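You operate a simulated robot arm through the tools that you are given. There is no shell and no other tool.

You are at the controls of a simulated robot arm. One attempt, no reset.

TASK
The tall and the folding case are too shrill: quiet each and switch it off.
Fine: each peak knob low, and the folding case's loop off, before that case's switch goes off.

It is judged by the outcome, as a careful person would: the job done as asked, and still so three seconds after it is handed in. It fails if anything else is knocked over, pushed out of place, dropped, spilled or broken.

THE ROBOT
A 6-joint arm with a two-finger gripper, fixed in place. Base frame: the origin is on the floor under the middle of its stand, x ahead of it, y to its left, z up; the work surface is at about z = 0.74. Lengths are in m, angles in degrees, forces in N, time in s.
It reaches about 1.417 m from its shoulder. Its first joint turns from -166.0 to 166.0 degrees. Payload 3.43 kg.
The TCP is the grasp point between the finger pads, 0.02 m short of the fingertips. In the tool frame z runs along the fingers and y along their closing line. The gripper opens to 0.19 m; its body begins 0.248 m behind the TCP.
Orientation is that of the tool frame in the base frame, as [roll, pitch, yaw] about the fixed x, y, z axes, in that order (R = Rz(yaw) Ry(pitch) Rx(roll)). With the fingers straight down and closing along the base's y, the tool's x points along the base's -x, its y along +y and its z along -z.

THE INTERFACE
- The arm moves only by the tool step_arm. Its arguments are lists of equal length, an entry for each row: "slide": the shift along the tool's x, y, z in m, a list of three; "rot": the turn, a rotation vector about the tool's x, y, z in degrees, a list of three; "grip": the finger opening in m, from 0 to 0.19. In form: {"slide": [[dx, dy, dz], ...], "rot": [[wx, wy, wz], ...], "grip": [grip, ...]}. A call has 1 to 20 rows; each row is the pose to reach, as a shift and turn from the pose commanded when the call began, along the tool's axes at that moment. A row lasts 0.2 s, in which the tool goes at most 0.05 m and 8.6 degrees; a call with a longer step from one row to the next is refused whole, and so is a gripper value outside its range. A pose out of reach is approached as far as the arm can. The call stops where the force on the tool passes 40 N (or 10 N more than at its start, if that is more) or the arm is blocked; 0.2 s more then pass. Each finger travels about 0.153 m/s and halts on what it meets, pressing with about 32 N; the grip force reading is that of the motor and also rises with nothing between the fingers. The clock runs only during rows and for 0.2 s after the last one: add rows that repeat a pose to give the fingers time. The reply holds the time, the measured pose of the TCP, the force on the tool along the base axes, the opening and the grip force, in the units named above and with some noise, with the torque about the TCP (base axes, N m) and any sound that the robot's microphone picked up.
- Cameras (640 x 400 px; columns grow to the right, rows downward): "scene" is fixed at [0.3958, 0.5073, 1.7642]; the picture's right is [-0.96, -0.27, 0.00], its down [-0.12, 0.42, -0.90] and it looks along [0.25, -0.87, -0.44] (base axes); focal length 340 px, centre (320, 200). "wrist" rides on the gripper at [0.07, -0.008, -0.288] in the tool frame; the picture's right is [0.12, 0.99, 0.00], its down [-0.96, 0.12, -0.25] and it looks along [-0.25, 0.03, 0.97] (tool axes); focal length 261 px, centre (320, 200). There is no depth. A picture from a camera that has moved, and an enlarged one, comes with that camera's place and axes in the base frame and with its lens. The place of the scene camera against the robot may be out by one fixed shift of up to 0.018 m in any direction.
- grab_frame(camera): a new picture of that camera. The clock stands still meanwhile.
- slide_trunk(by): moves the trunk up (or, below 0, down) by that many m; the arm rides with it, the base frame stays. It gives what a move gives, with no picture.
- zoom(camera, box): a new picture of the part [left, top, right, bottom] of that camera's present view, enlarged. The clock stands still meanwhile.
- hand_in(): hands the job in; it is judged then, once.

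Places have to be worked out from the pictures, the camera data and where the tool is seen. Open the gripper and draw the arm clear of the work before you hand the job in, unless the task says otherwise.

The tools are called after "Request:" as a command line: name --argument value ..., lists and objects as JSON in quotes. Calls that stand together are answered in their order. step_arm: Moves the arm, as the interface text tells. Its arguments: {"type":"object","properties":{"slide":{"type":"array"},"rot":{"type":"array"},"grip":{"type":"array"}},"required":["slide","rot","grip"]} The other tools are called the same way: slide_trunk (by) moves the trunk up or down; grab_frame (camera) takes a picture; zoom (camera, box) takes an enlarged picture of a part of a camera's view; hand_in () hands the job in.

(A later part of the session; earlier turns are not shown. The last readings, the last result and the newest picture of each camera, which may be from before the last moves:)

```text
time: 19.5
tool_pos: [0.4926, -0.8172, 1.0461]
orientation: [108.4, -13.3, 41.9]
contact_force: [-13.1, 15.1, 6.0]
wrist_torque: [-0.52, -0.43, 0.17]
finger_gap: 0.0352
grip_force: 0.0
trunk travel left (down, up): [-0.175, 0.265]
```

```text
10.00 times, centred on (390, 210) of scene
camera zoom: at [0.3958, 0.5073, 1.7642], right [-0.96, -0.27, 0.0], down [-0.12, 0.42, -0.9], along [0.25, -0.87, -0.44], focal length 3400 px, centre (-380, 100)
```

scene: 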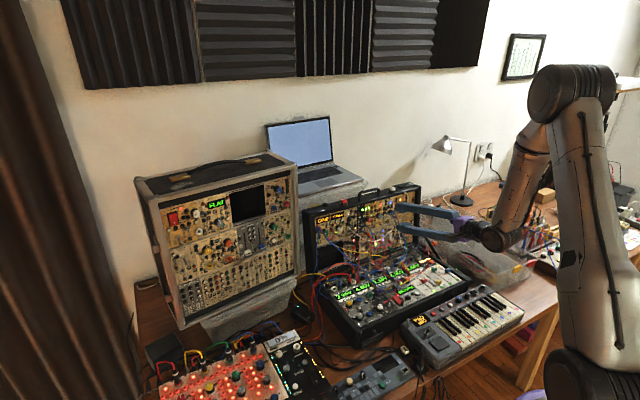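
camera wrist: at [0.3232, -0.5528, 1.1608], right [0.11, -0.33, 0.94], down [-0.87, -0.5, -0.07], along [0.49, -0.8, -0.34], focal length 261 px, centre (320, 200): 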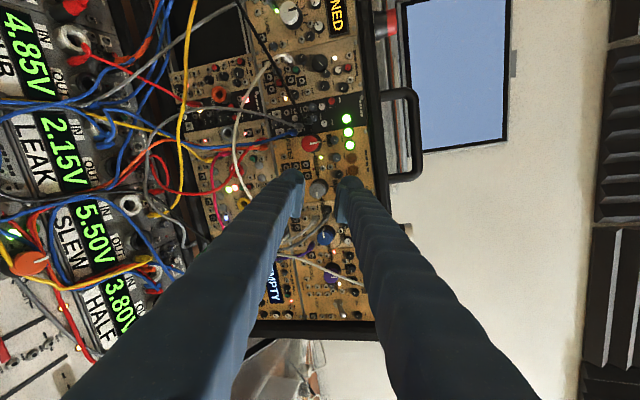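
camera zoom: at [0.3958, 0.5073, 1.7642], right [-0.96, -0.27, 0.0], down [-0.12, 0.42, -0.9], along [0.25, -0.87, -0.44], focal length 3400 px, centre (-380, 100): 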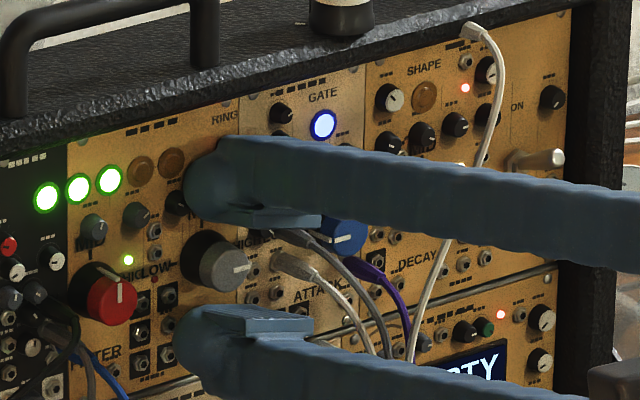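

The upper fingertip met a small neighbouring knob with ~20 N (contact computed at +0.03 above the axis), so I back off 4 mm to free it, leaving ~5 mm of pad overlap, and close gently on the PEAK cap.

Request:
step_arm --slide '[[0, -0.001, -0.004], [0, -0.001, -0.004], [0, -0.001, -0.004], [0, -0.001, -0.004]]' --rot '[[0, 0, 0], [0, 0, 0], [0, 0, 0], [0, 0, 0]]' --grip '[0.036, 0.036, 0.015, 0.015]'

Request:
zoom --camera "wrist" --box '[255, 145, 385, 235]'

Request:
zoom --camera "scene" --box '[360, 190, 420, 230]'

```text
time: 20.5
tool_pos: [0.4906, -0.8138, 1.0444]
orientation: [108.7, -13.5, 42.0]
contact_force: [-1.5, 1.9, -3.7]
wrist_torque: [-0.15, -0.12, -0.02]
finger_gap: 0.0198
grip_force: 44.8
trunk travel left (down, up): [-0.175, 0.265]
```

```text
4.44 times, centred on (320, 190) of wrist
camera zoom: at [0.3439, -0.5767, 1.1432], right [0.14, -0.3, 0.94], down [-0.86, -0.51, -0.04], along [0.49, -0.81, -0.33], focal length 1158 px, centre (320, 244)
```

zoom: 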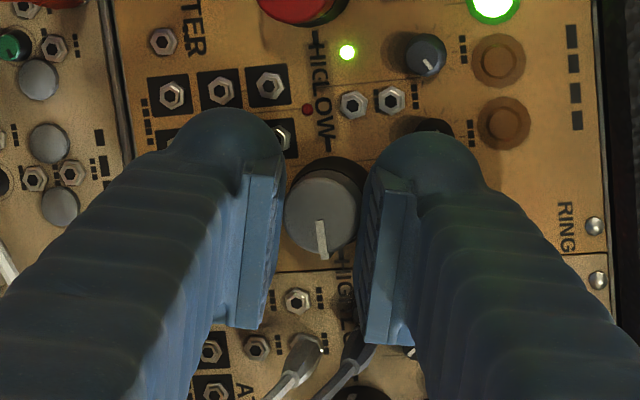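

```text
10.00 times, centred on (390, 210) of scene
camera zoom: at [0.3958, 0.5073, 1.7642], right [-0.96, -0.27, 0.0], down [-0.12, 0.42, -0.9], along [0.25, -0.87, -0.44], focal length 3400 px, centre (-380, 100)
```

zoom: 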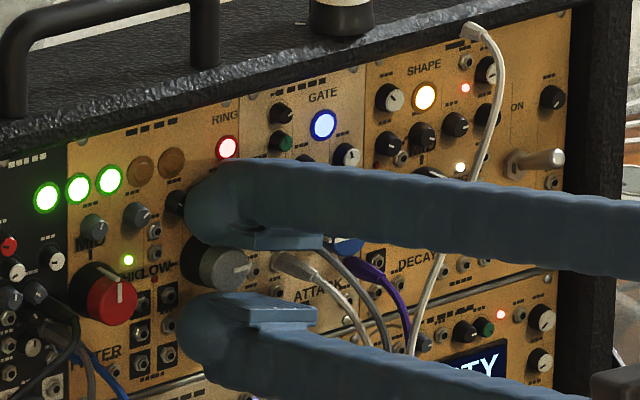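

The cap is held (gap 0.0198, small forces). I turn 34° counter-clockwise and check the knob followed.

Request:
step_arm --slide '[[0, 0, 0], [0, 0, 0], [0, 0, 0], [0, 0, 0], [0, 0, 0]]' --rot '[[0, 0, -7], [0, 0, -14], [0, 0, -21], [0, 0, -28], [0, 0, -34]]' --grip '[0.015, 0.015, 0.015, 0.015, 0.015]'

Request:
zoom --camera "wrist" --box '[255, 145, 385, 235]'

Request:
zoom --camera "scene" --box '[360, 190, 420, 230]'

```text
time: 21.7
tool_pos: [0.4914, -0.8154, 1.0461]
orientation: [109.1, 19.0, 52.6]
contact_force: [-3.1, 3.3, 0.7]
wrist_torque: [-0.32, -0.26, -0.65]
finger_gap: 0.0198
grip_force: 45.0
trunk travel left (down, up): [-0.175, 0.265]
```

```text
4.44 times, centred on (320, 190) of wrist
camera zoom: at [0.33, -0.5734, 1.1056], right [0.51, 0.14, 0.85], down [-0.67, -0.56, 0.49], along [0.54, -0.82, -0.19], focal length 1158 px, centre (320, 244)
```

zoom: 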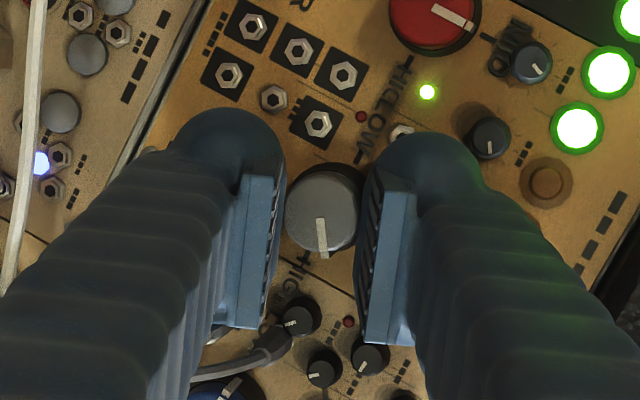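

```text
10.00 times, centred on (390, 210) of scene
camera zoom: at [0.3958, 0.5073, 1.7642], right [-0.96, -0.27, 0.0], down [-0.12, 0.42, -0.9], along [0.25, -0.87, -0.44], focal length 3400 px, centre (-380, 100)
```

zoom: 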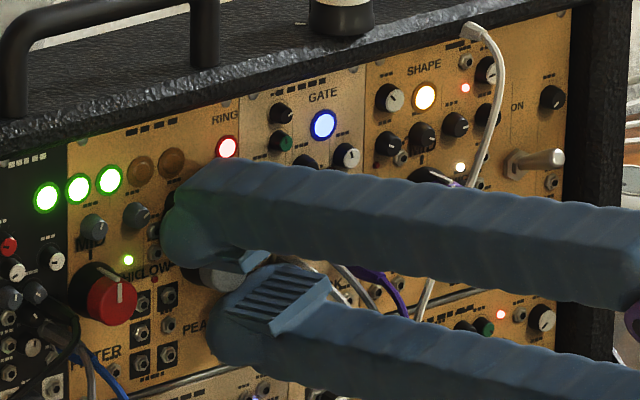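

The knob followed the fingers by ~33° with the pointer moving as expected. I release, return, re-grip and turn again.

Request:
step_arm --slide '[[0, 0, 0], [0, 0, 0], [0, 0, 0], [0, 0, 0], [0, 0, 0], [0, 0, 0], [0, 0, 0], [0, 0, 0], [0, 0, 0], [0, 0, 0], [0, 0, 0], [0, 0, 0]]' --rot '[[0, 0, 0], [0, 0, 8.5], [0, 0, 17], [0, 0, 25.5], [0, 0, 34], [0, 0, 34], [0, 0, 34], [0, 0, 34], [0, 0, 25.5], [0, 0, 17], [0, 0, 8.5], [0, 0, 0]]' --grip '[0.031, 0.031, 0.031, 0.031, 0.031, 0.031, 0.015, 0.015, 0.015, 0.015, 0.015, 0.015]'

Request:
zoom --camera "wrist" --box '[255, 145, 385, 235]'

```text
time: 23.3
tool_pos: [0.4856, -0.8116, 1.05]
orientation: [108.5, -13.6, 41.8]
contact_force: [-35.3, 40.2, 19.7]
wrist_torque: [0.47, 0.3, 0.41]
finger_gap: 0.0126
grip_force: 0.0
trunk travel left (down, up): [-0.175, 0.265]
stopped in row 8: the force on the tool passed its limit at 56 N (the readings are from after the stop); the commanded pose is now the measured one
```

```text
4.44 times, centred on (320, 190) of wrist
camera zoom: at [0.3383, -0.572, 1.147], right [0.13, -0.3, 0.94], down [-0.86, -0.5, -0.04], along [0.49, -0.81, -0.33], focal length 1158 px, centre (320, 244)
```

zoom: 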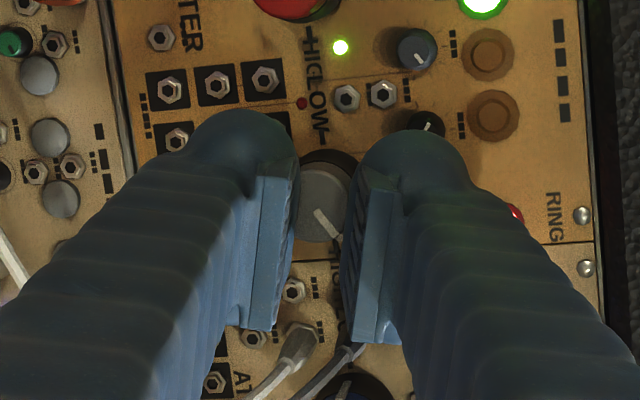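

Closing the second time, the pads slid off the shallow cap edge and pressed on it, so I immediately open and back off to relieve the force.

Request:
step_arm --slide '[[0, 0, -0.01], [0, 0, -0.02]]' --rot '[[0, 0, 0], [0, 0, 0]]' --grip '[0.036, 0.036]'

Request:
zoom --camera "wrist" --box '[255, 145, 385, 235]'

Request:
zoom --camera "scene" --box '[300, 170, 480, 350]'

Request:
zoom --camera "scene" --box '[360, 190, 420, 230]'

```text
time: 23.9
tool_pos: [0.4753, -0.8008, 1.0511]
orientation: [108.6, -13.5, 41.7]
contact_force: [0.1, 0.1, 0.7]
wrist_torque: [0.0, 0.02, -0.07]
finger_gap: 0.0359
grip_force: 0.1
trunk travel left (down, up): [-0.175, 0.265]
```

```text
4.44 times, centred on (320, 190) of wrist
camera zoom: at [0.329, -0.5625, 1.1501], right [0.14, -0.3, 0.94], down [-0.86, -0.51, -0.04], along [0.49, -0.81, -0.33], focal length 1158 px, centre (320, 244)
```

zoom: 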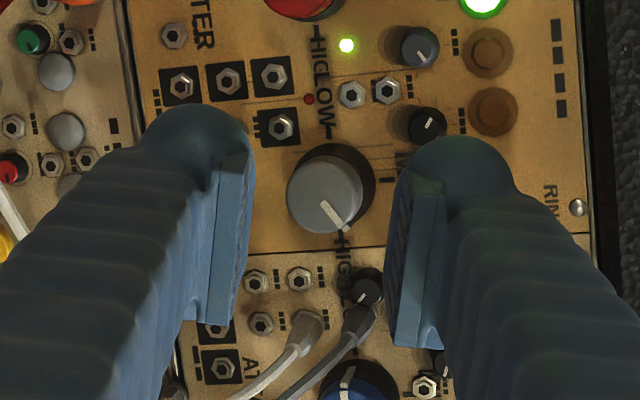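

```text
2.22 times, centred on (390, 260) of scene
camera zoom: at [0.3958, 0.5073, 1.7642], right [-0.96, -0.27, 0.0], down [-0.12, 0.42, -0.9], along [0.25, -0.87, -0.44], focal length 756 px, centre (164, 67)
```

zoom: 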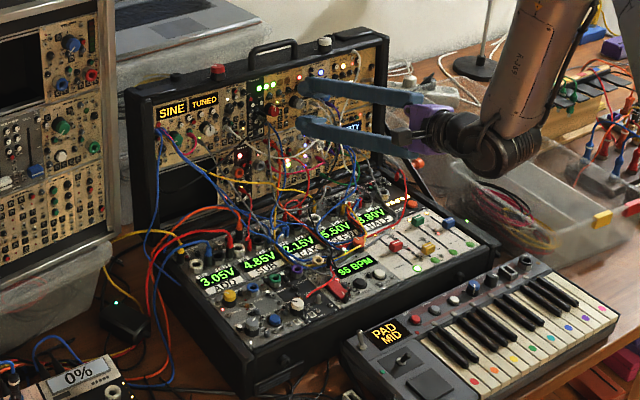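

```text
10.00 times, centred on (390, 210) of scene
camera zoom: at [0.3958, 0.5073, 1.7642], right [-0.96, -0.27, 0.0], down [-0.12, 0.42, -0.9], along [0.25, -0.87, -0.44], focal length 3400 px, centre (-380, 100)
```

zoom: 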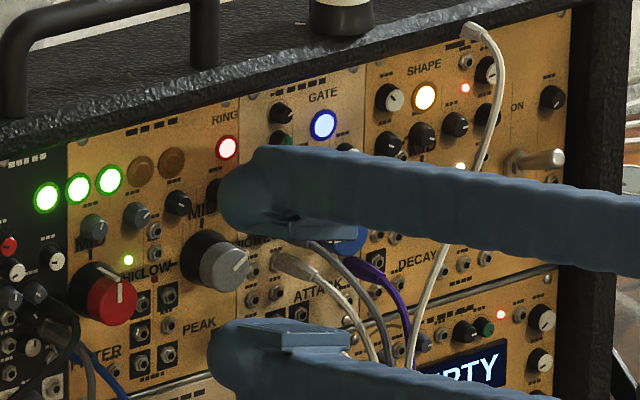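

The case hasn't shifted and the pointer now sits ~33° counter-clockwise of HIGH. I re-centre on the knob, tilt the upper finger 3° away from the small knobs, and go in ~3 mm deeper for a firmer hold.

Request:
step_arm --slide '[[0.002, 0.0018, 0.006], [0.002, 0.0018, 0.015], [0.002, 0.0018, 0.021], [0.002, 0.0018, 0.0245], [0.002, 0.0018, 0.0245]]' --rot '[[-1.5, 0, 0], [-3, 0, 0], [-3, 0, 0], [-3, 0, 0], [-3, 0, 0]]' --grip '[0.034, 0.034, 0.034, 0.034, 0.034]'

Request:
zoom --camera "wrist" --box '[255, 145, 385, 235]'

```text
time: 25.1
tool_pos: [0.4943, -0.8166, 1.0463]
orientation: [105.6, -13.4, 41.8]
contact_force: [-4.3, 3.5, -0.3]
wrist_torque: [-0.11, -0.13, -0.01]
finger_gap: 0.0334
grip_force: 0.1
trunk travel left (down, up): [-0.175, 0.265]
```

```text
4.44 times, centred on (320, 190) of wrist
camera zoom: at [0.3468, -0.5731, 1.131], right [0.1, -0.27, 0.96], down [-0.87, -0.5, -0.05], along [0.49, -0.82, -0.28], focal length 1158 px, centre (320, 244)
```

zoom: 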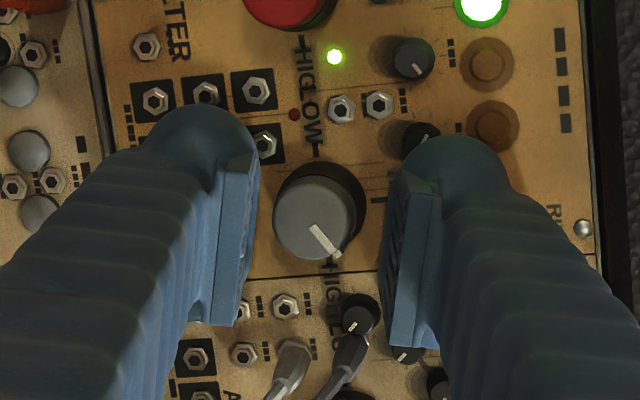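

Only a light 5 N touch on the upper side. I ease back 1 mm, centre by 1 mm, and close.

Request:
step_arm --slide '[[0, -0.0012, -0.001], [0, -0.0012, -0.001], [0, -0.0012, -0.001], [0, -0.0012, -0.001]]' --rot '[[0, 0, 0], [0, 0, 0], [0, 0, 0], [0, 0, 0]]' --grip '[0.034, 0.026, 0.016, 0.016]'

Request:
zoom --camera "wrist" --box '[255, 145, 385, 235]'

```text
time: 26.1
tool_pos: [0.493, -0.8157, 1.0442]
orientation: [105.7, -13.5, 41.8]
contact_force: [0.4, 5.5, -7.3]
wrist_torque: [-0.13, -0.17, 0.0]
finger_gap: 0.0203
grip_force: 45.0
trunk travel left (down, up): [-0.175, 0.265]
```

```text
4.44 times, centred on (320, 190) of wrist
camera zoom: at [0.347, -0.5719, 1.1296], right [0.1, -0.27, 0.96], down [-0.87, -0.5, -0.05], along [0.49, -0.82, -0.29], focal length 1158 px, centre (320, 244)
```

zoom: 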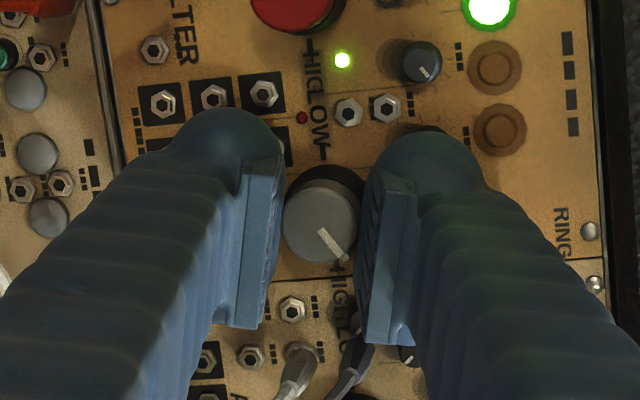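

A firmer hold (gap 0.0203). I turn 34° counter-clockwise again, easing 0.8 mm down as I go.

Request:
step_arm --slide '[[0, -0.0008, 0], [0, -0.0008, 0], [0, -0.0008, 0], [0, -0.0008, 0], [0, -0.0008, 0]]' --rot '[[0, 0, -7], [0, 0, -14], [0, 0, -21], [0, 0, -28], [0, 0, -34]]' --grip '[0.016, 0.016, 0.016, 0.016, 0.016]'

Request:
zoom --camera "wrist" --box '[255, 145, 385, 235]'

```text
time: 27.3
tool_pos: [0.493, -0.8147, 1.0459]
orientation: [106.0, 19.5, 51.1]
contact_force: [2.7, 1.0, 0.9]
wrist_torque: [-0.41, -0.25, -0.47]
finger_gap: 0.02
grip_force: 45.2
trunk travel left (down, up): [-0.175, 0.265]
```

```text
4.44 times, centred on (320, 190) of wrist
camera zoom: at [0.3341, -0.5695, 1.0899], right [0.48, 0.16, 0.86], down [-0.69, -0.53, 0.49], along [0.53, -0.83, -0.14], focal length 1158 px, centre (320, 244)
```

zoom: 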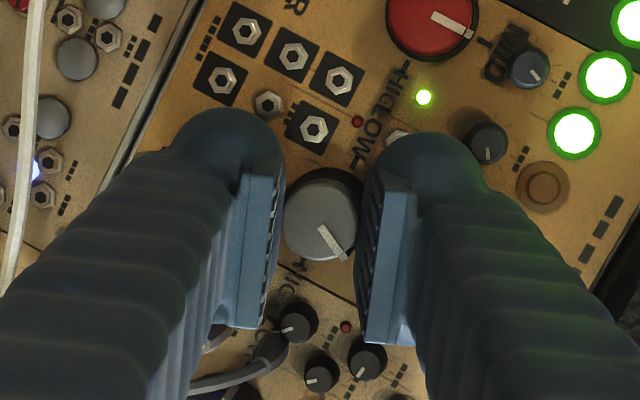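

Turned to ~66° so far. I open, rotate back and re-close, checking the gap before turning.

Request:
step_arm --slide '[[0, 0, 0], [0, 0, 0], [0, 0, 0], [0, 0, 0], [0, 0, 0], [0, 0, 0], [0, 0, 0], [0, 0, 0], [0, 0, 0]]' --rot '[[0, 0, 0], [0, 0, 8.5], [0, 0, 17], [0, 0, 25.5], [0, 0, 34], [0, 0, 34], [0, 0, 34], [0, 0, 34], [0, 0, 34]]' --grip '[0.033, 0.033, 0.033, 0.033, 0.033, 0.033, 0.025, 0.016, 0.016]'

Request:
zoom --camera "wrist" --box '[255, 145, 385, 235]'

```text
time: 29.3
tool_pos: [0.483, -0.8058, 1.0479]
orientation: [105.7, -13.7, 41.7]
contact_force: [-65.0, 77.4, 14.4]
wrist_torque: [-0.45, -0.56, 0.48]
finger_gap: 0.0062
grip_force: 34.1
trunk travel left (down, up): [-0.175, 0.265]
stopped in row 9: the force on the tool passed its limit at 52 N (the readings are from after the stop); the commanded pose is now the measured one
```

```text
4.44 times, centred on (320, 190) of wrist
camera zoom: at [0.3373, -0.5638, 1.1326], right [0.1, -0.27, 0.96], down [-0.87, -0.5, -0.06], along [0.49, -0.82, -0.29], focal length 1158 px, centre (320, 244)
```

zoom: 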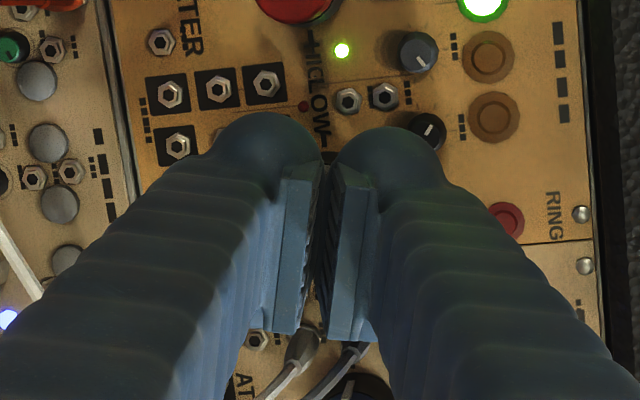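

It slid off again with the pads closing in front of the cap. Before backing off I look from the scene camera to see how deep the pads sit (the clock stands still).

Request:
zoom --camera "scene" --box '[365, 195, 405, 225]'

Request:
zoom --camera "wrist" --box '[285, 170, 355, 220]'

```text
13.33 times, centred on (385, 210) of scene
camera zoom: at [0.3958, 0.5073, 1.7642], right [-0.96, -0.27, 0.0], down [-0.12, 0.42, -0.9], along [0.25, -0.87, -0.44], focal length 4533 px, centre (-547, 67)
```

zoom: 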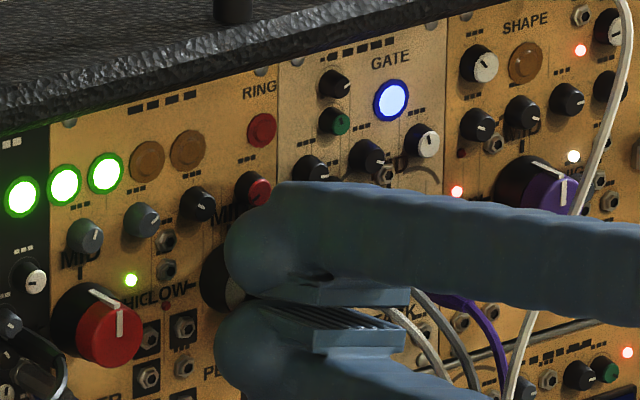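

```text
8.00 times, centred on (320, 195) of wrist
camera zoom: at [0.3373, -0.5638, 1.1326], right [0.1, -0.27, 0.96], down [-0.87, -0.5, -0.06], along [0.49, -0.82, -0.29], focal length 2085 px, centre (320, 240)
```

zoom: 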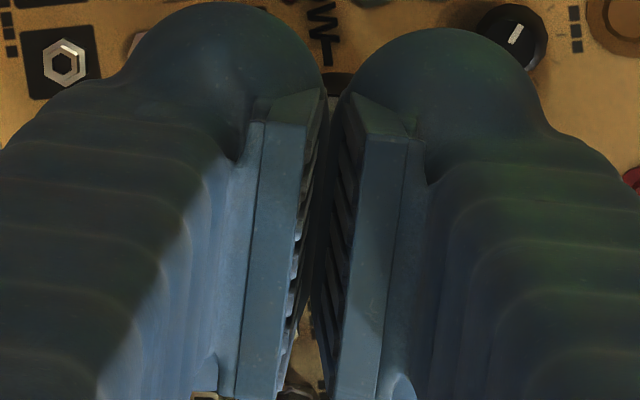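

Request:
zoom --camera "scene" --box '[376, 205, 396, 221]'

```text
16.00 times, centred on (386, 213) of scene
camera zoom: at [0.3958, 0.5073, 1.7642], right [-0.96, -0.27, 0.0], down [-0.12, 0.42, -0.9], along [0.25, -0.87, -0.44], focal length 5440 px, centre (-736, -8)
```

zoom: 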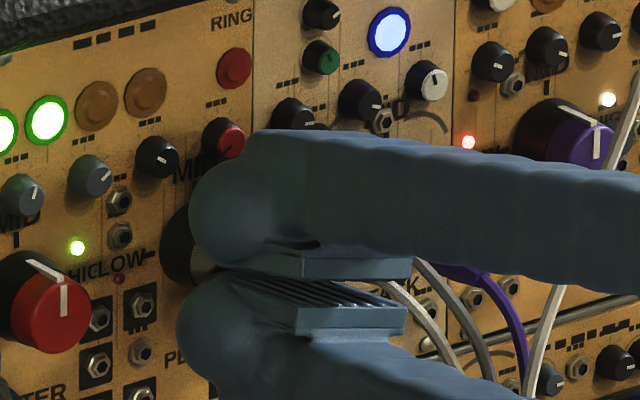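

The pads (±18 mm along the fingers, TCP at their middle) are now in front of the cap face; the case itself hasn't moved. I open and back off.

Request:
step_arm --slide '[[0, 0, -0.01], [0, 0, -0.02]]' --rot '[[0, 0, 0], [0, 0, 0]]' --grip '[0.036, 0.036]'

Request:
zoom --camera "wrist" --box '[255, 145, 385, 235]'

Request:
zoom --camera "scene" --box '[365, 195, 405, 225]'

```text
time: 29.9
tool_pos: [0.478, -0.8038, 1.0552]
orientation: [105.2, -13.5, 41.7]
contact_force: [-0.5, 0.8, 0.8]
wrist_torque: [0.02, 0.01, 0.04]
finger_gap: 0.0359
grip_force: 0.1
trunk travel left (down, up): [-0.175, 0.265]
```

```text
4.44 times, centred on (320, 190) of wrist
camera zoom: at [0.3323, -0.5588, 1.1374], right [0.09, -0.26, 0.96], down [-0.87, -0.5, -0.05], along [0.49, -0.83, -0.28], focal length 1158 px, centre (320, 244)
```

zoom: 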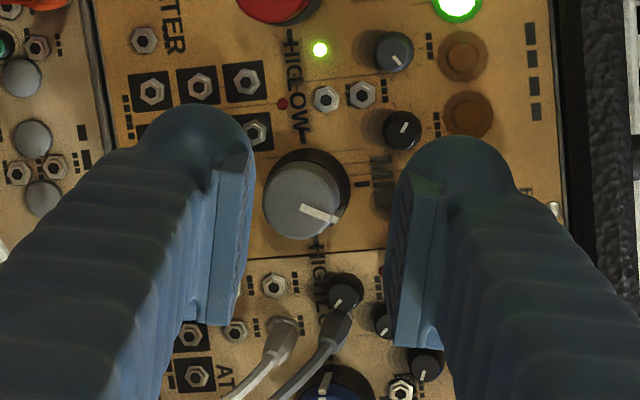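

```text
13.33 times, centred on (385, 210) of scene
camera zoom: at [0.3958, 0.5073, 1.7642], right [-0.96, -0.27, 0.0], down [-0.12, 0.42, -0.9], along [0.25, -0.87, -0.44], focal length 4533 px, centre (-547, 67)
```

zoom: 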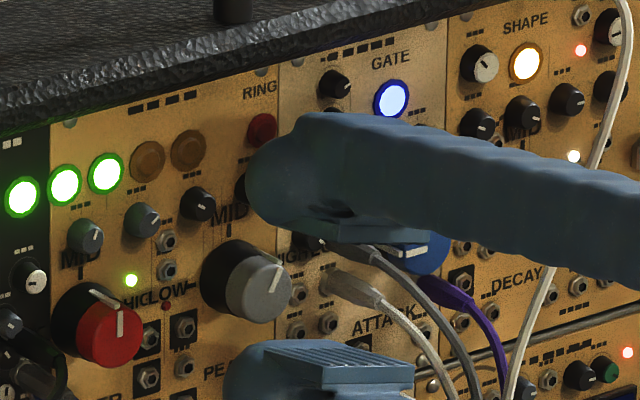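

At the stop the tool had been shoved ~4–5 mm up off the knob's axis, so centring matters more than depth; the cap is also ~7 mm taller than I assumed, so I can grip shallower and clear the small knobs. I re-centre, level the tool to the panel and approach in separate, checked steps.

Request:
step_arm --slide '[[0.0009, -0.0043, 0.0], [0.0009, -0.0043, 0.008], [0.0009, -0.0043, 0.0165], [0.0009, -0.0043, 0.0165]]' --rot '[[1.5, 0, 0], [3, 0, 0], [3, 0, 0], [3, 0, 0]]' --grip '[0.036, 0.036, 0.036, 0.036]'

Request:
zoom --camera "wrist" --box '[255, 145, 385, 235]'

```text
time: 30.9
tool_pos: [0.4907, -0.8094, 1.0427]
orientation: [108.6, -13.5, 41.8]
contact_force: [0.2, -0.2, -0.1]
wrist_torque: [0.01, -0.02, -0.01]
finger_gap: 0.0355
grip_force: 0.0
trunk travel left (down, up): [-0.175, 0.265]
```

```text
4.44 times, centred on (320, 190) of wrist
camera zoom: at [0.3443, -0.5718, 1.1414], right [0.13, -0.3, 0.94], down [-0.86, -0.5, -0.04], along [0.49, -0.81, -0.33], focal length 1158 px, centre (320, 244)
```

zoom: 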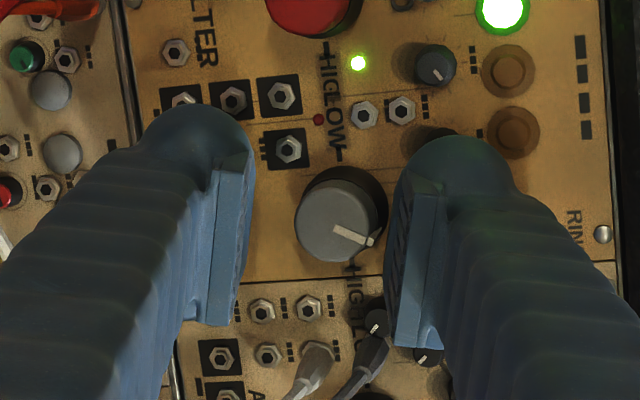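

The tool ended ~5 mm lower than intended, which suggests the arm was still settling at the previous reading. I hold still for a moment and re-measure.

Request:
step_arm --slide '[[0, 0, 0], [0, 0, 0], [0, 0, 0]]' --rot '[[0, 0, 0], [0, 0, 0], [0, 0, 0]]' --grip '[0.036, 0.036, 0.036]'

Request:
zoom --camera "wrist" --box '[255, 145, 385, 235]'

```text
time: 31.7
tool_pos: [0.4908, -0.81, 1.0419]
orientation: [108.5, -13.4, 41.8]
contact_force: [0.1, -0.4, -0.6]
wrist_torque: [0.0, -0.02, -0.02]
finger_gap: 0.0357
grip_force: 0.0
trunk travel left (down, up): [-0.175, 0.265]
```

```text
4.44 times, centred on (320, 190) of wrist
camera zoom: at [0.3443, -0.5716, 1.1416], right [0.13, -0.3, 0.94], down [-0.86, -0.5, -0.04], along [0.49, -0.81, -0.33], focal length 1158 px, centre (320, 244)
```

zoom: 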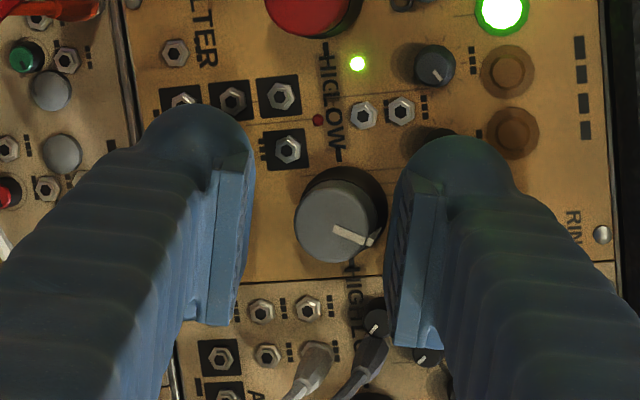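

The position is settled: the knob is 4.7 mm above the tool axis. I shift up 4.5 mm, 2 mm in, settle, and look.

Request:
step_arm --slide '[[0.0012, 0.0045, 0.0], [0.0012, 0.0045, 0.002], [0.0012, 0.0045, 0.002], [0.0012, 0.0045, 0.002]]' --rot '[[0, 0, 0], [0, 0, 0], [0, 0, 0], [0, 0, 0]]' --grip '[0.036, 0.036, 0.036, 0.036]'

Request:
zoom --camera "wrist" --box '[255, 145, 385, 235]'

```text
time: 32.7
tool_pos: [0.4929, -0.8117, 1.0463]
orientation: [108.5, -13.5, 41.9]
contact_force: [-0.1, -0.1, -0.2]
wrist_torque: [-0.01, -0.03, 0.04]
finger_gap: 0.0356
grip_force: 0.0
trunk travel left (down, up): [-0.175, 0.265]
```

```text
4.44 times, centred on (320, 190) of wrist
camera zoom: at [0.3464, -0.5743, 1.1453], right [0.13, -0.3, 0.94], down [-0.86, -0.5, -0.04], along [0.49, -0.81, -0.33], focal length 1158 px, centre (320, 244)
```

zoom: 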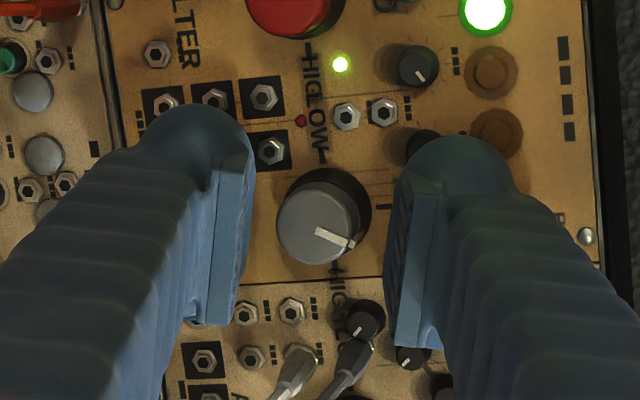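

Centred with no contact. Closing now.

Request:
step_arm --slide '[[0, 0, 0], [0, 0, 0], [0, 0, 0]]' --rot '[[0, 0, 0], [0, 0, 0], [0, 0, 0]]' --grip '[0.026, 0.017, 0.017]'

```text
time: 33.4
tool_pos: [0.4891, -0.8091, 1.0479]
orientation: [108.7, -13.5, 41.6]
contact_force: [-21.9, 28.3, 12.3]
wrist_torque: [0.25, 0.24, 0.18]
finger_gap: 0.016
grip_force: 0.1
trunk travel left (down, up): [-0.175, 0.265]
stopped in row 3: the force on the tool passed its limit at 43 N (the readings are from after the stop); the commanded pose is now the measured one
```

The skirt-versus-cap parallax says my tool is pitched too far down relative to the panel, which would explain both the upper-finger contact and the slipping. I back off, then measure the panel's true tilt from its edges in the scene view.

Request:
step_arm --slide '[[0, 0, 0], [0, 0, -0.015], [0, 0, -0.03], [0, 0, -0.03], [0, 0, -0.03]]' --rot '[[0, 0, 0], [0, 0, 0], [0, 0, 0], [0, 0, 0], [0, 0, 0]]' --grip '[0.036, 0.036, 0.036, 0.036, 0.036]'

Request:
zoom --camera "scene" --box '[390, 180, 430, 250]'

Request:
zoom --camera "scene" --box '[296, 200, 356, 290]'

```text
time: 34.6
tool_pos: [0.471, -0.7924, 1.0548]
orientation: [108.7, -13.5, 41.6]
contact_force: [0.6, -0.3, 0.3]
wrist_torque: [0.01, -0.02, -0.01]
finger_gap: 0.0359
grip_force: 0.0
trunk travel left (down, up): [-0.175, 0.265]
```

```text
5.71 times, centred on (410, 215) of scene
camera zoom: at [0.3958, 0.5073, 1.7642], right [-0.96, -0.27, 0.0], down [-0.12, 0.42, -0.9], along [0.25, -0.87, -0.44], focal length 1943 px, centre (-194, 114)
```

zoom: 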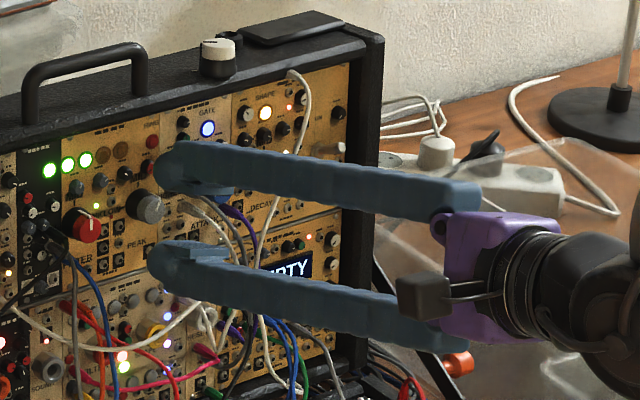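

```text
4.44 times, centred on (326, 245) of scene
camera zoom: at [0.3958, 0.5073, 1.7642], right [-0.96, -0.27, 0.0], down [-0.12, 0.42, -0.9], along [0.25, -0.87, -0.44], focal length 1511 px, centre (293, 0)
```

zoom: 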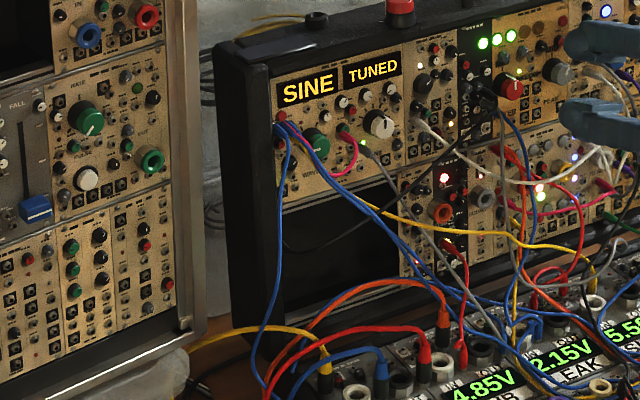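

The frame edges give a panel tilt of only ~7° (not 18°). I pitch the tool up by 11° in place to be square to the panel and re-measure the knob from that new viewpoint.

Request:
zoom --camera "wrist" --box '[255, 145, 385, 235]'

Request:
step_arm --slide '[[0, 0, 0], [0, 0, 0], [0, 0, 0], [0, 0, 0]]' --rot '[[-5.5, 0, 0], [-11, 0, 0], [-11, 0, 0], [-11, 0, 0]]' --grip '[0.036, 0.036, 0.036, 0.036]'

Request:
zoom --camera "wrist" --box '[255, 145, 385, 235]'

```text
4.44 times, centred on (320, 190) of wrist
camera zoom: at [0.3244, -0.5535, 1.1548], right [0.13, -0.31, 0.94], down [-0.86, -0.5, -0.04], along [0.49, -0.81, -0.33], focal length 1158 px, centre (320, 244)
```

zoom: 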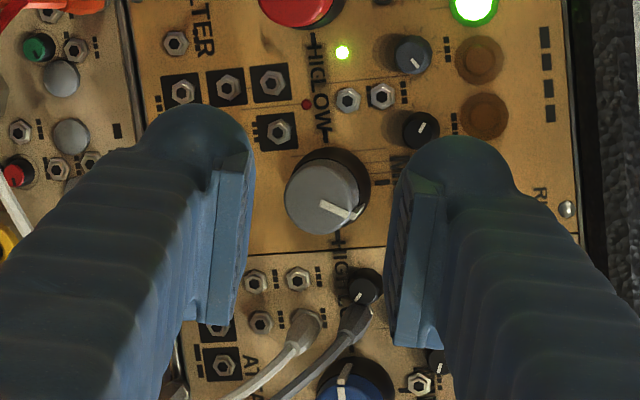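

```text
time: 35.6
tool_pos: [0.4697, -0.7911, 1.0566]
orientation: [97.6, -13.4, 41.7]
contact_force: [-0.1, 1.0, 0.4]
wrist_torque: [0.0, 0.06, -0.03]
finger_gap: 0.036
grip_force: 0.0
trunk travel left (down, up): [-0.175, 0.265]
```

```text
4.44 times, centred on (320, 190) of wrist
camera zoom: at [0.3268, -0.5371, 1.1028], right [0.0, -0.17, 0.98], down [-0.88, -0.47, -0.08], along [0.48, -0.86, -0.15], focal length 1158 px, centre (320, 244)
```

zoom: 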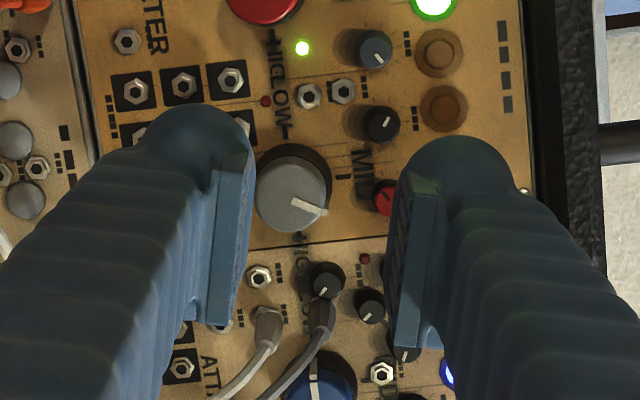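

Triangulating the two views puts the cap face at (0.500, -0.820, 1.044). I correct a residual 3.4° yaw and move to 30 mm in front of it, square to the panel.

Request:
step_arm --slide '[[-0.0014, -0.0069, 0.0], [-0.0014, -0.0069, 0.0133], [-0.0014, -0.0069, 0.0133], [-0.0014, -0.0069, 0.0133]]' --rot '[[0.4, 1.7, 0], [0.4, 3.4, 0], [0.4, 3.4, 0], [0.4, 3.4, 0]]' --grip '[0.036, 0.036, 0.036, 0.036]'

Request:
zoom --camera "wrist" --box '[255, 145, 385, 235]'

```text
time: 36.6
tool_pos: [0.4786, -0.8006, 1.0476]
orientation: [97.2, -14.1, 45.2]
contact_force: [0.5, -0.4, -1.0]
wrist_torque: [0.01, 0.01, 0.01]
finger_gap: 0.0358
grip_force: 0.0
trunk travel left (down, up): [-0.175, 0.265]
```

```text
4.44 times, centred on (320, 190) of wrist
camera zoom: at [0.32, -0.555, 1.093], right [0.0, -0.18, 0.98], down [-0.85, -0.52, -0.09], along [0.53, -0.83, -0.15], focal length 1158 px, centre (320, 244)
```

zoom: 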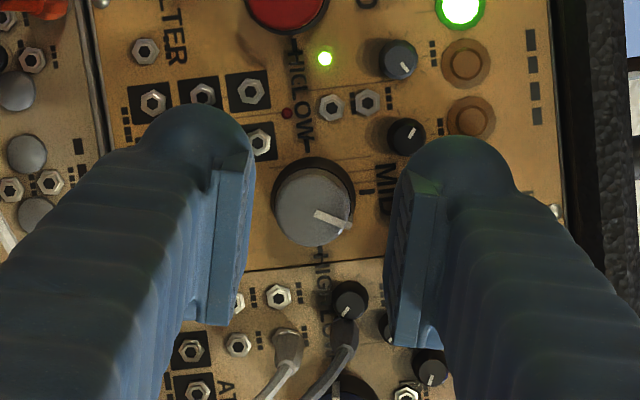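

Cap and skirt now look concentric, so the tool is square to the panel. I fine-centre (1 mm / 1.5 mm) and advance 24 mm.

Request:
step_arm --slide '[[-0.001, -0.0015, 0.006], [-0.001, -0.0015, 0.012], [-0.001, -0.0015, 0.018], [-0.001, -0.0015, 0.024], [-0.001, -0.0015, 0.024]]' --rot '[[0, 0, 0], [0, 0, 0], [0, 0, 0], [0, 0, 0], [0, 0, 0]]' --grip '[0.036, 0.036, 0.036, 0.036, 0.036]'

Request:
zoom --camera "wrist" --box '[255, 145, 385, 235]'

Request:
zoom --camera "scene" --box '[365, 195, 405, 225]'

```text
time: 37.8
tool_pos: [0.4968, -0.8175, 1.0429]
orientation: [97.2, -14.1, 45.1]
contact_force: [0.0, -0.8, -0.8]
wrist_torque: [0.01, -0.02, 0.01]
finger_gap: 0.0357
grip_force: 0.0
trunk travel left (down, up): [-0.175, 0.265]
```

```text
4.44 times, centred on (320, 190) of wrist
camera zoom: at [0.3368, -0.5714, 1.0877], right [0.0, -0.17, 0.98], down [-0.85, -0.52, -0.09], along [0.53, -0.83, -0.15], focal length 1158 px, centre (320, 244)
```

zoom: 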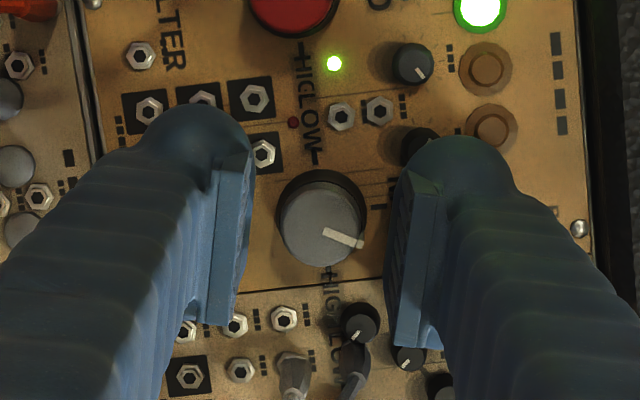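

```text
13.33 times, centred on (385, 210) of scene
camera zoom: at [0.3958, 0.5073, 1.7642], right [-0.96, -0.27, 0.0], down [-0.12, 0.42, -0.9], along [0.25, -0.87, -0.44], focal length 4533 px, centre (-547, 67)
```

zoom: 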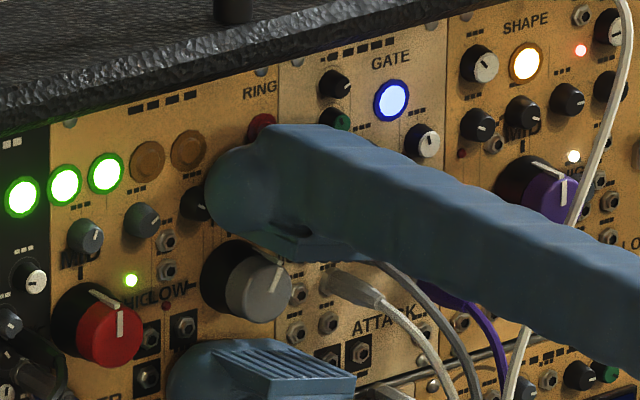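

The fingers straddle the cap well past its face with no contact. Closing now.

Request:
step_arm --slide '[[0, 0, 0], [0, 0, 0], [0, 0, 0], [0, 0, 0]]' --rot '[[0, 0, 0], [0, 0, 0], [0, 0, 0], [0, 0, 0]]' --grip '[0.026, 0.018, 0.018, 0.018]'

```text
time: 38.8
tool_pos: [0.4961, -0.8179, 1.0431]
orientation: [97.2, -14.0, 45.2]
contact_force: [0.4, -1.0, 0.7]
wrist_torque: [-0.03, -0.05, -0.04]
finger_gap: 0.0199
grip_force: 45.0
trunk travel left (down, up): [-0.175, 0.265]
```

Now a clean grip with zero side force. I turn 34° counter-clockwise, then open, return and re-close in one careful sequence.

Request:
step_arm --slide '[[0, 0, 0], [0, 0, 0], [0, 0, 0], [0, 0, 0], [0, 0, 0], [0, 0, 0], [0, 0, 0], [0, 0, 0], [0, 0, 0], [0, 0, 0], [0, 0, 0], [0, 0, 0], [0, 0, 0], [0, 0, 0], [0, 0, 0], [0, 0, 0]]' --rot '[[0, 0, -7], [0, 0, -14], [0, 0, -21], [0, 0, -28], [0, 0, -34], [0, 0, -34], [0, 0, -34], [0, 0, -26], [0, 0, -18], [0, 0, -10], [0, 0, -2], [0, 0, 0], [0, 0, 0], [0, 0, 0], [0, 0, 0], [0, 0, 0]]' --grip '[0.018, 0.018, 0.018, 0.018, 0.018, 0.018, 0.034, 0.034, 0.034, 0.034, 0.034, 0.034, 0.034, 0.026, 0.018, 0.018]'

Request:
zoom --camera "wrist" --box '[255, 145, 385, 235]'

```text
time: 42.2
tool_pos: [0.4966, -0.8174, 1.0432]
orientation: [97.2, -14.1, 45.1]
contact_force: [1.0, -1.7, 3.0]
wrist_torque: [-0.02, -0.06, -0.04]
finger_gap: 0.0201
grip_force: 45.4
trunk travel left (down, up): [-0.175, 0.265]
```

```text
4.44 times, centred on (320, 190) of wrist
camera zoom: at [0.3375, -0.5717, 1.0876], right [0.0, -0.17, 0.98], down [-0.85, -0.52, -0.09], along [0.53, -0.83, -0.15], focal length 1158 px, centre (320, 244)
```

zoom: 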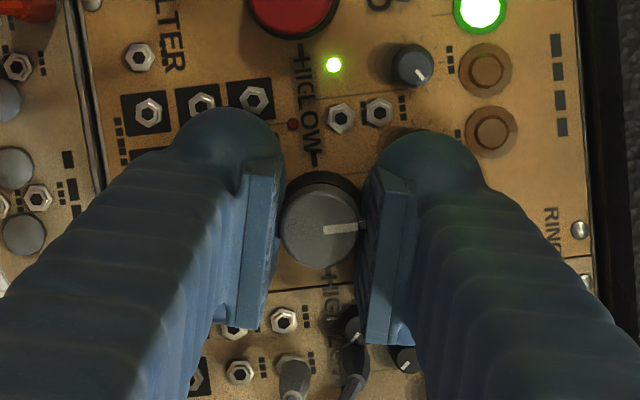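

The re-grip is now reliable; the pointer is at about 12 o'clock (MID). I do another turn–release–return–regrip cycle.

Request:
step_arm --slide '[[0, 0, 0], [0, 0, 0], [0, 0, 0], [0, 0, 0], [0, 0, 0], [0, 0, 0], [0, 0, 0], [0, 0, 0], [0, 0, 0], [0, 0, 0], [0, 0, 0], [0, 0, 0], [0, 0, 0], [0, 0, 0], [0, 0, 0], [0, 0, 0]]' --rot '[[0, 0, -7], [0, 0, -14], [0, 0, -21], [0, 0, -28], [0, 0, -34], [0, 0, -34], [0, 0, -34], [0, 0, -26], [0, 0, -18], [0, 0, -10], [0, 0, -2], [0, 0, 0], [0, 0, 0], [0, 0, 0], [0, 0, 0], [0, 0, 0]]' --grip '[0.018, 0.018, 0.018, 0.018, 0.018, 0.018, 0.034, 0.034, 0.034, 0.034, 0.034, 0.034, 0.034, 0.026, 0.018, 0.018]'

Request:
step_arm --slide '[[0, 0, 0], [0, 0, 0], [0, 0, 0], [0, 0, 0], [0, 0, 0], [0, 0, 0], [0, 0, 0]]' --rot '[[0, 0, -7], [0, 0, -14], [0, 0, -21], [0, 0, -28], [0, 0, -34], [0, 0, -34], [0, 0, -34]]' --grip '[0.018, 0.018, 0.018, 0.018, 0.018, 0.018, 0.034]'

Request:
zoom --camera "wrist" --box '[255, 145, 385, 235]'

```text
time: 45.6
tool_pos: [0.4968, -0.8182, 1.0435]
orientation: [97.2, -14.0, 45.2]
contact_force: [1.5, -0.7, 1.7]
wrist_torque: [-0.06, -0.02, -0.05]
finger_gap: 0.0197
grip_force: 44.8
trunk travel left (down, up): [-0.175, 0.265]
```

```text
time: 47.2
tool_pos: [0.4966, -0.8162, 1.0408]
orientation: [97.5, 19.7, 49.5]
contact_force: [0.0, 1.1, -1.3]
wrist_torque: [0.02, -0.04, 0.04]
finger_gap: 0.0339
grip_force: 0.1
trunk travel left (down, up): [-0.175, 0.265]
```

```text
4.44 times, centred on (320, 190) of wrist
camera zoom: at [0.3286, -0.5726, 1.0463], right [0.39, 0.25, 0.89], down [-0.73, -0.5, 0.46], along [0.56, -0.83, -0.01], focal length 1158 px, centre (320, 244)
```

zoom: 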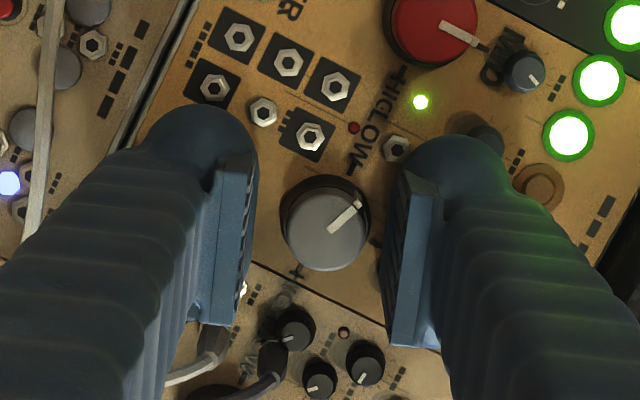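

The pointer is about 25° short of the LOW tick. I return, re-grip and turn a final 27°, then open and check.

Request:
step_arm --slide '[[0, 0, 0], [0, 0, 0], [0, 0, 0], [0, 0, 0], [0, 0, 0], [0, 0, 0], [0, 0, 0], [0, 0, 0], [0, 0, 0], [0, 0, 0], [0, 0, 0], [0, 0, 0], [0, 0, 0], [0, 0, 0], [0, 0, 0]]' --rot '[[0, 0, 8], [0, 0, 16], [0, 0, 24], [0, 0, 32], [0, 0, 34], [0, 0, 34], [0, 0, 34], [0, 0, 34], [0, 0, 34], [0, 0, 27], [0, 0, 20], [0, 0, 13], [0, 0, 7], [0, 0, 7], [0, 0, 7]]' --grip '[0.034, 0.034, 0.034, 0.034, 0.034, 0.034, 0.026, 0.018, 0.018, 0.018, 0.018, 0.018, 0.018, 0.018, 0.018]'

Request:
zoom --camera "wrist" --box '[255, 145, 385, 235]'

```text
time: 50.4
tool_pos: [0.4951, -0.8169, 1.0442]
orientation: [97.0, 12.9, 48.5]
contact_force: [2.5, -6.3, 12.5]
wrist_torque: [0.01, -0.17, 0.01]
finger_gap: 0.0195
grip_force: 44.9
trunk travel left (down, up): [-0.175, 0.265]
```

```text
4.44 times, centred on (320, 190) of wrist
camera zoom: at [0.3316, -0.5712, 1.0548], right [0.31, 0.17, 0.93], down [-0.77, -0.53, 0.36], along [0.55, -0.83, -0.03], focal length 1158 px, centre (320, 244)
```

zoom: 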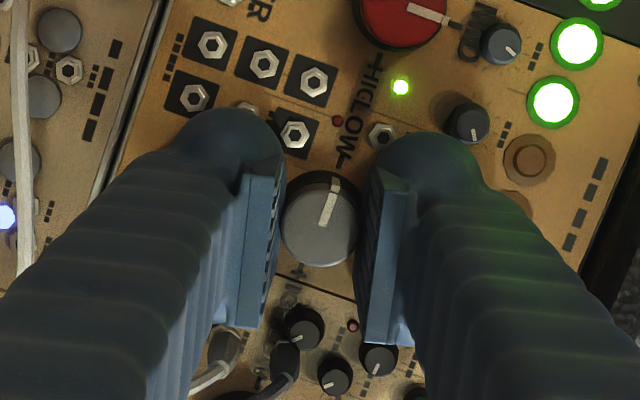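

The pointer now lines up with the LOW tick. I open, back away and verify.

Request:
step_arm --slide '[[0, 0, 0], [0, 0, 0], [0, 0, -0.02], [0, 0, -0.05], [0, 0, -0.08], [0, 0, -0.08]]' --rot '[[0, 0, 0], [0, 0, 0], [0, 0, 0], [0, 0, 0], [0, 0, 0], [0, 0, 0]]' --grip '[0.036, 0.036, 0.036, 0.036, 0.036, 0.036]'

Request:
zoom --camera "wrist" --box '[260, 110, 380, 190]'

Request:
zoom --camera "scene" --box '[360, 185, 430, 235]'

Request:
grab_frame --camera "wrist"

```text
time: 51.8
tool_pos: [0.4392, -0.7625, 1.0526]
orientation: [97.1, 12.9, 48.5]
contact_force: [0.5, -0.6, 0.3]
wrist_torque: [0.03, 0.0, 0.01]
finger_gap: 0.0358
grip_force: 0.2
trunk travel left (down, up): [-0.175, 0.265]
```

```text
5.00 times, centred on (320, 150) of wrist
camera zoom: at [0.2745, -0.5158, 1.0653], right [0.31, 0.17, 0.93], down [-0.77, -0.53, 0.35], along [0.55, -0.83, -0.04], focal length 1303 px, centre (320, 450)
```

zoom: 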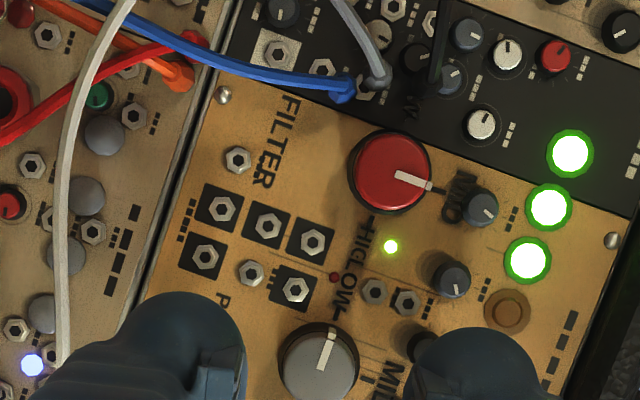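

```text
8.00 times, centred on (395, 210) of scene
camera zoom: at [0.3958, 0.5073, 1.7642], right [-0.96, -0.27, 0.0], down [-0.12, 0.42, -0.9], along [0.25, -0.87, -0.44], focal length 2720 px, centre (-280, 120)
```

zoom: 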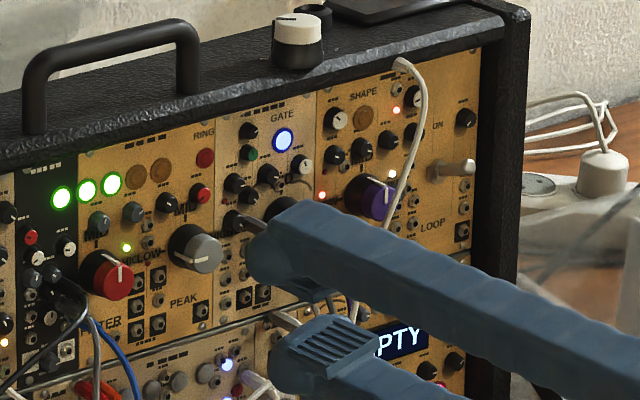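

```text
taken
camera wrist: at [0.2745, -0.5158, 1.0653], right [0.31, 0.17, 0.93], down [-0.77, -0.53, 0.35], along [0.55, -0.83, -0.04], focal length 261 px, centre (320, 200)
```

wrist: 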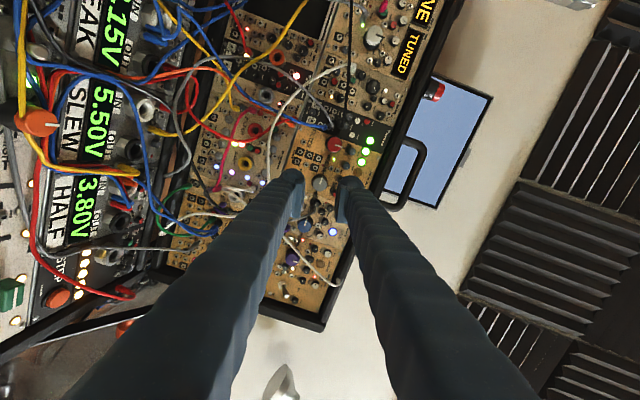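

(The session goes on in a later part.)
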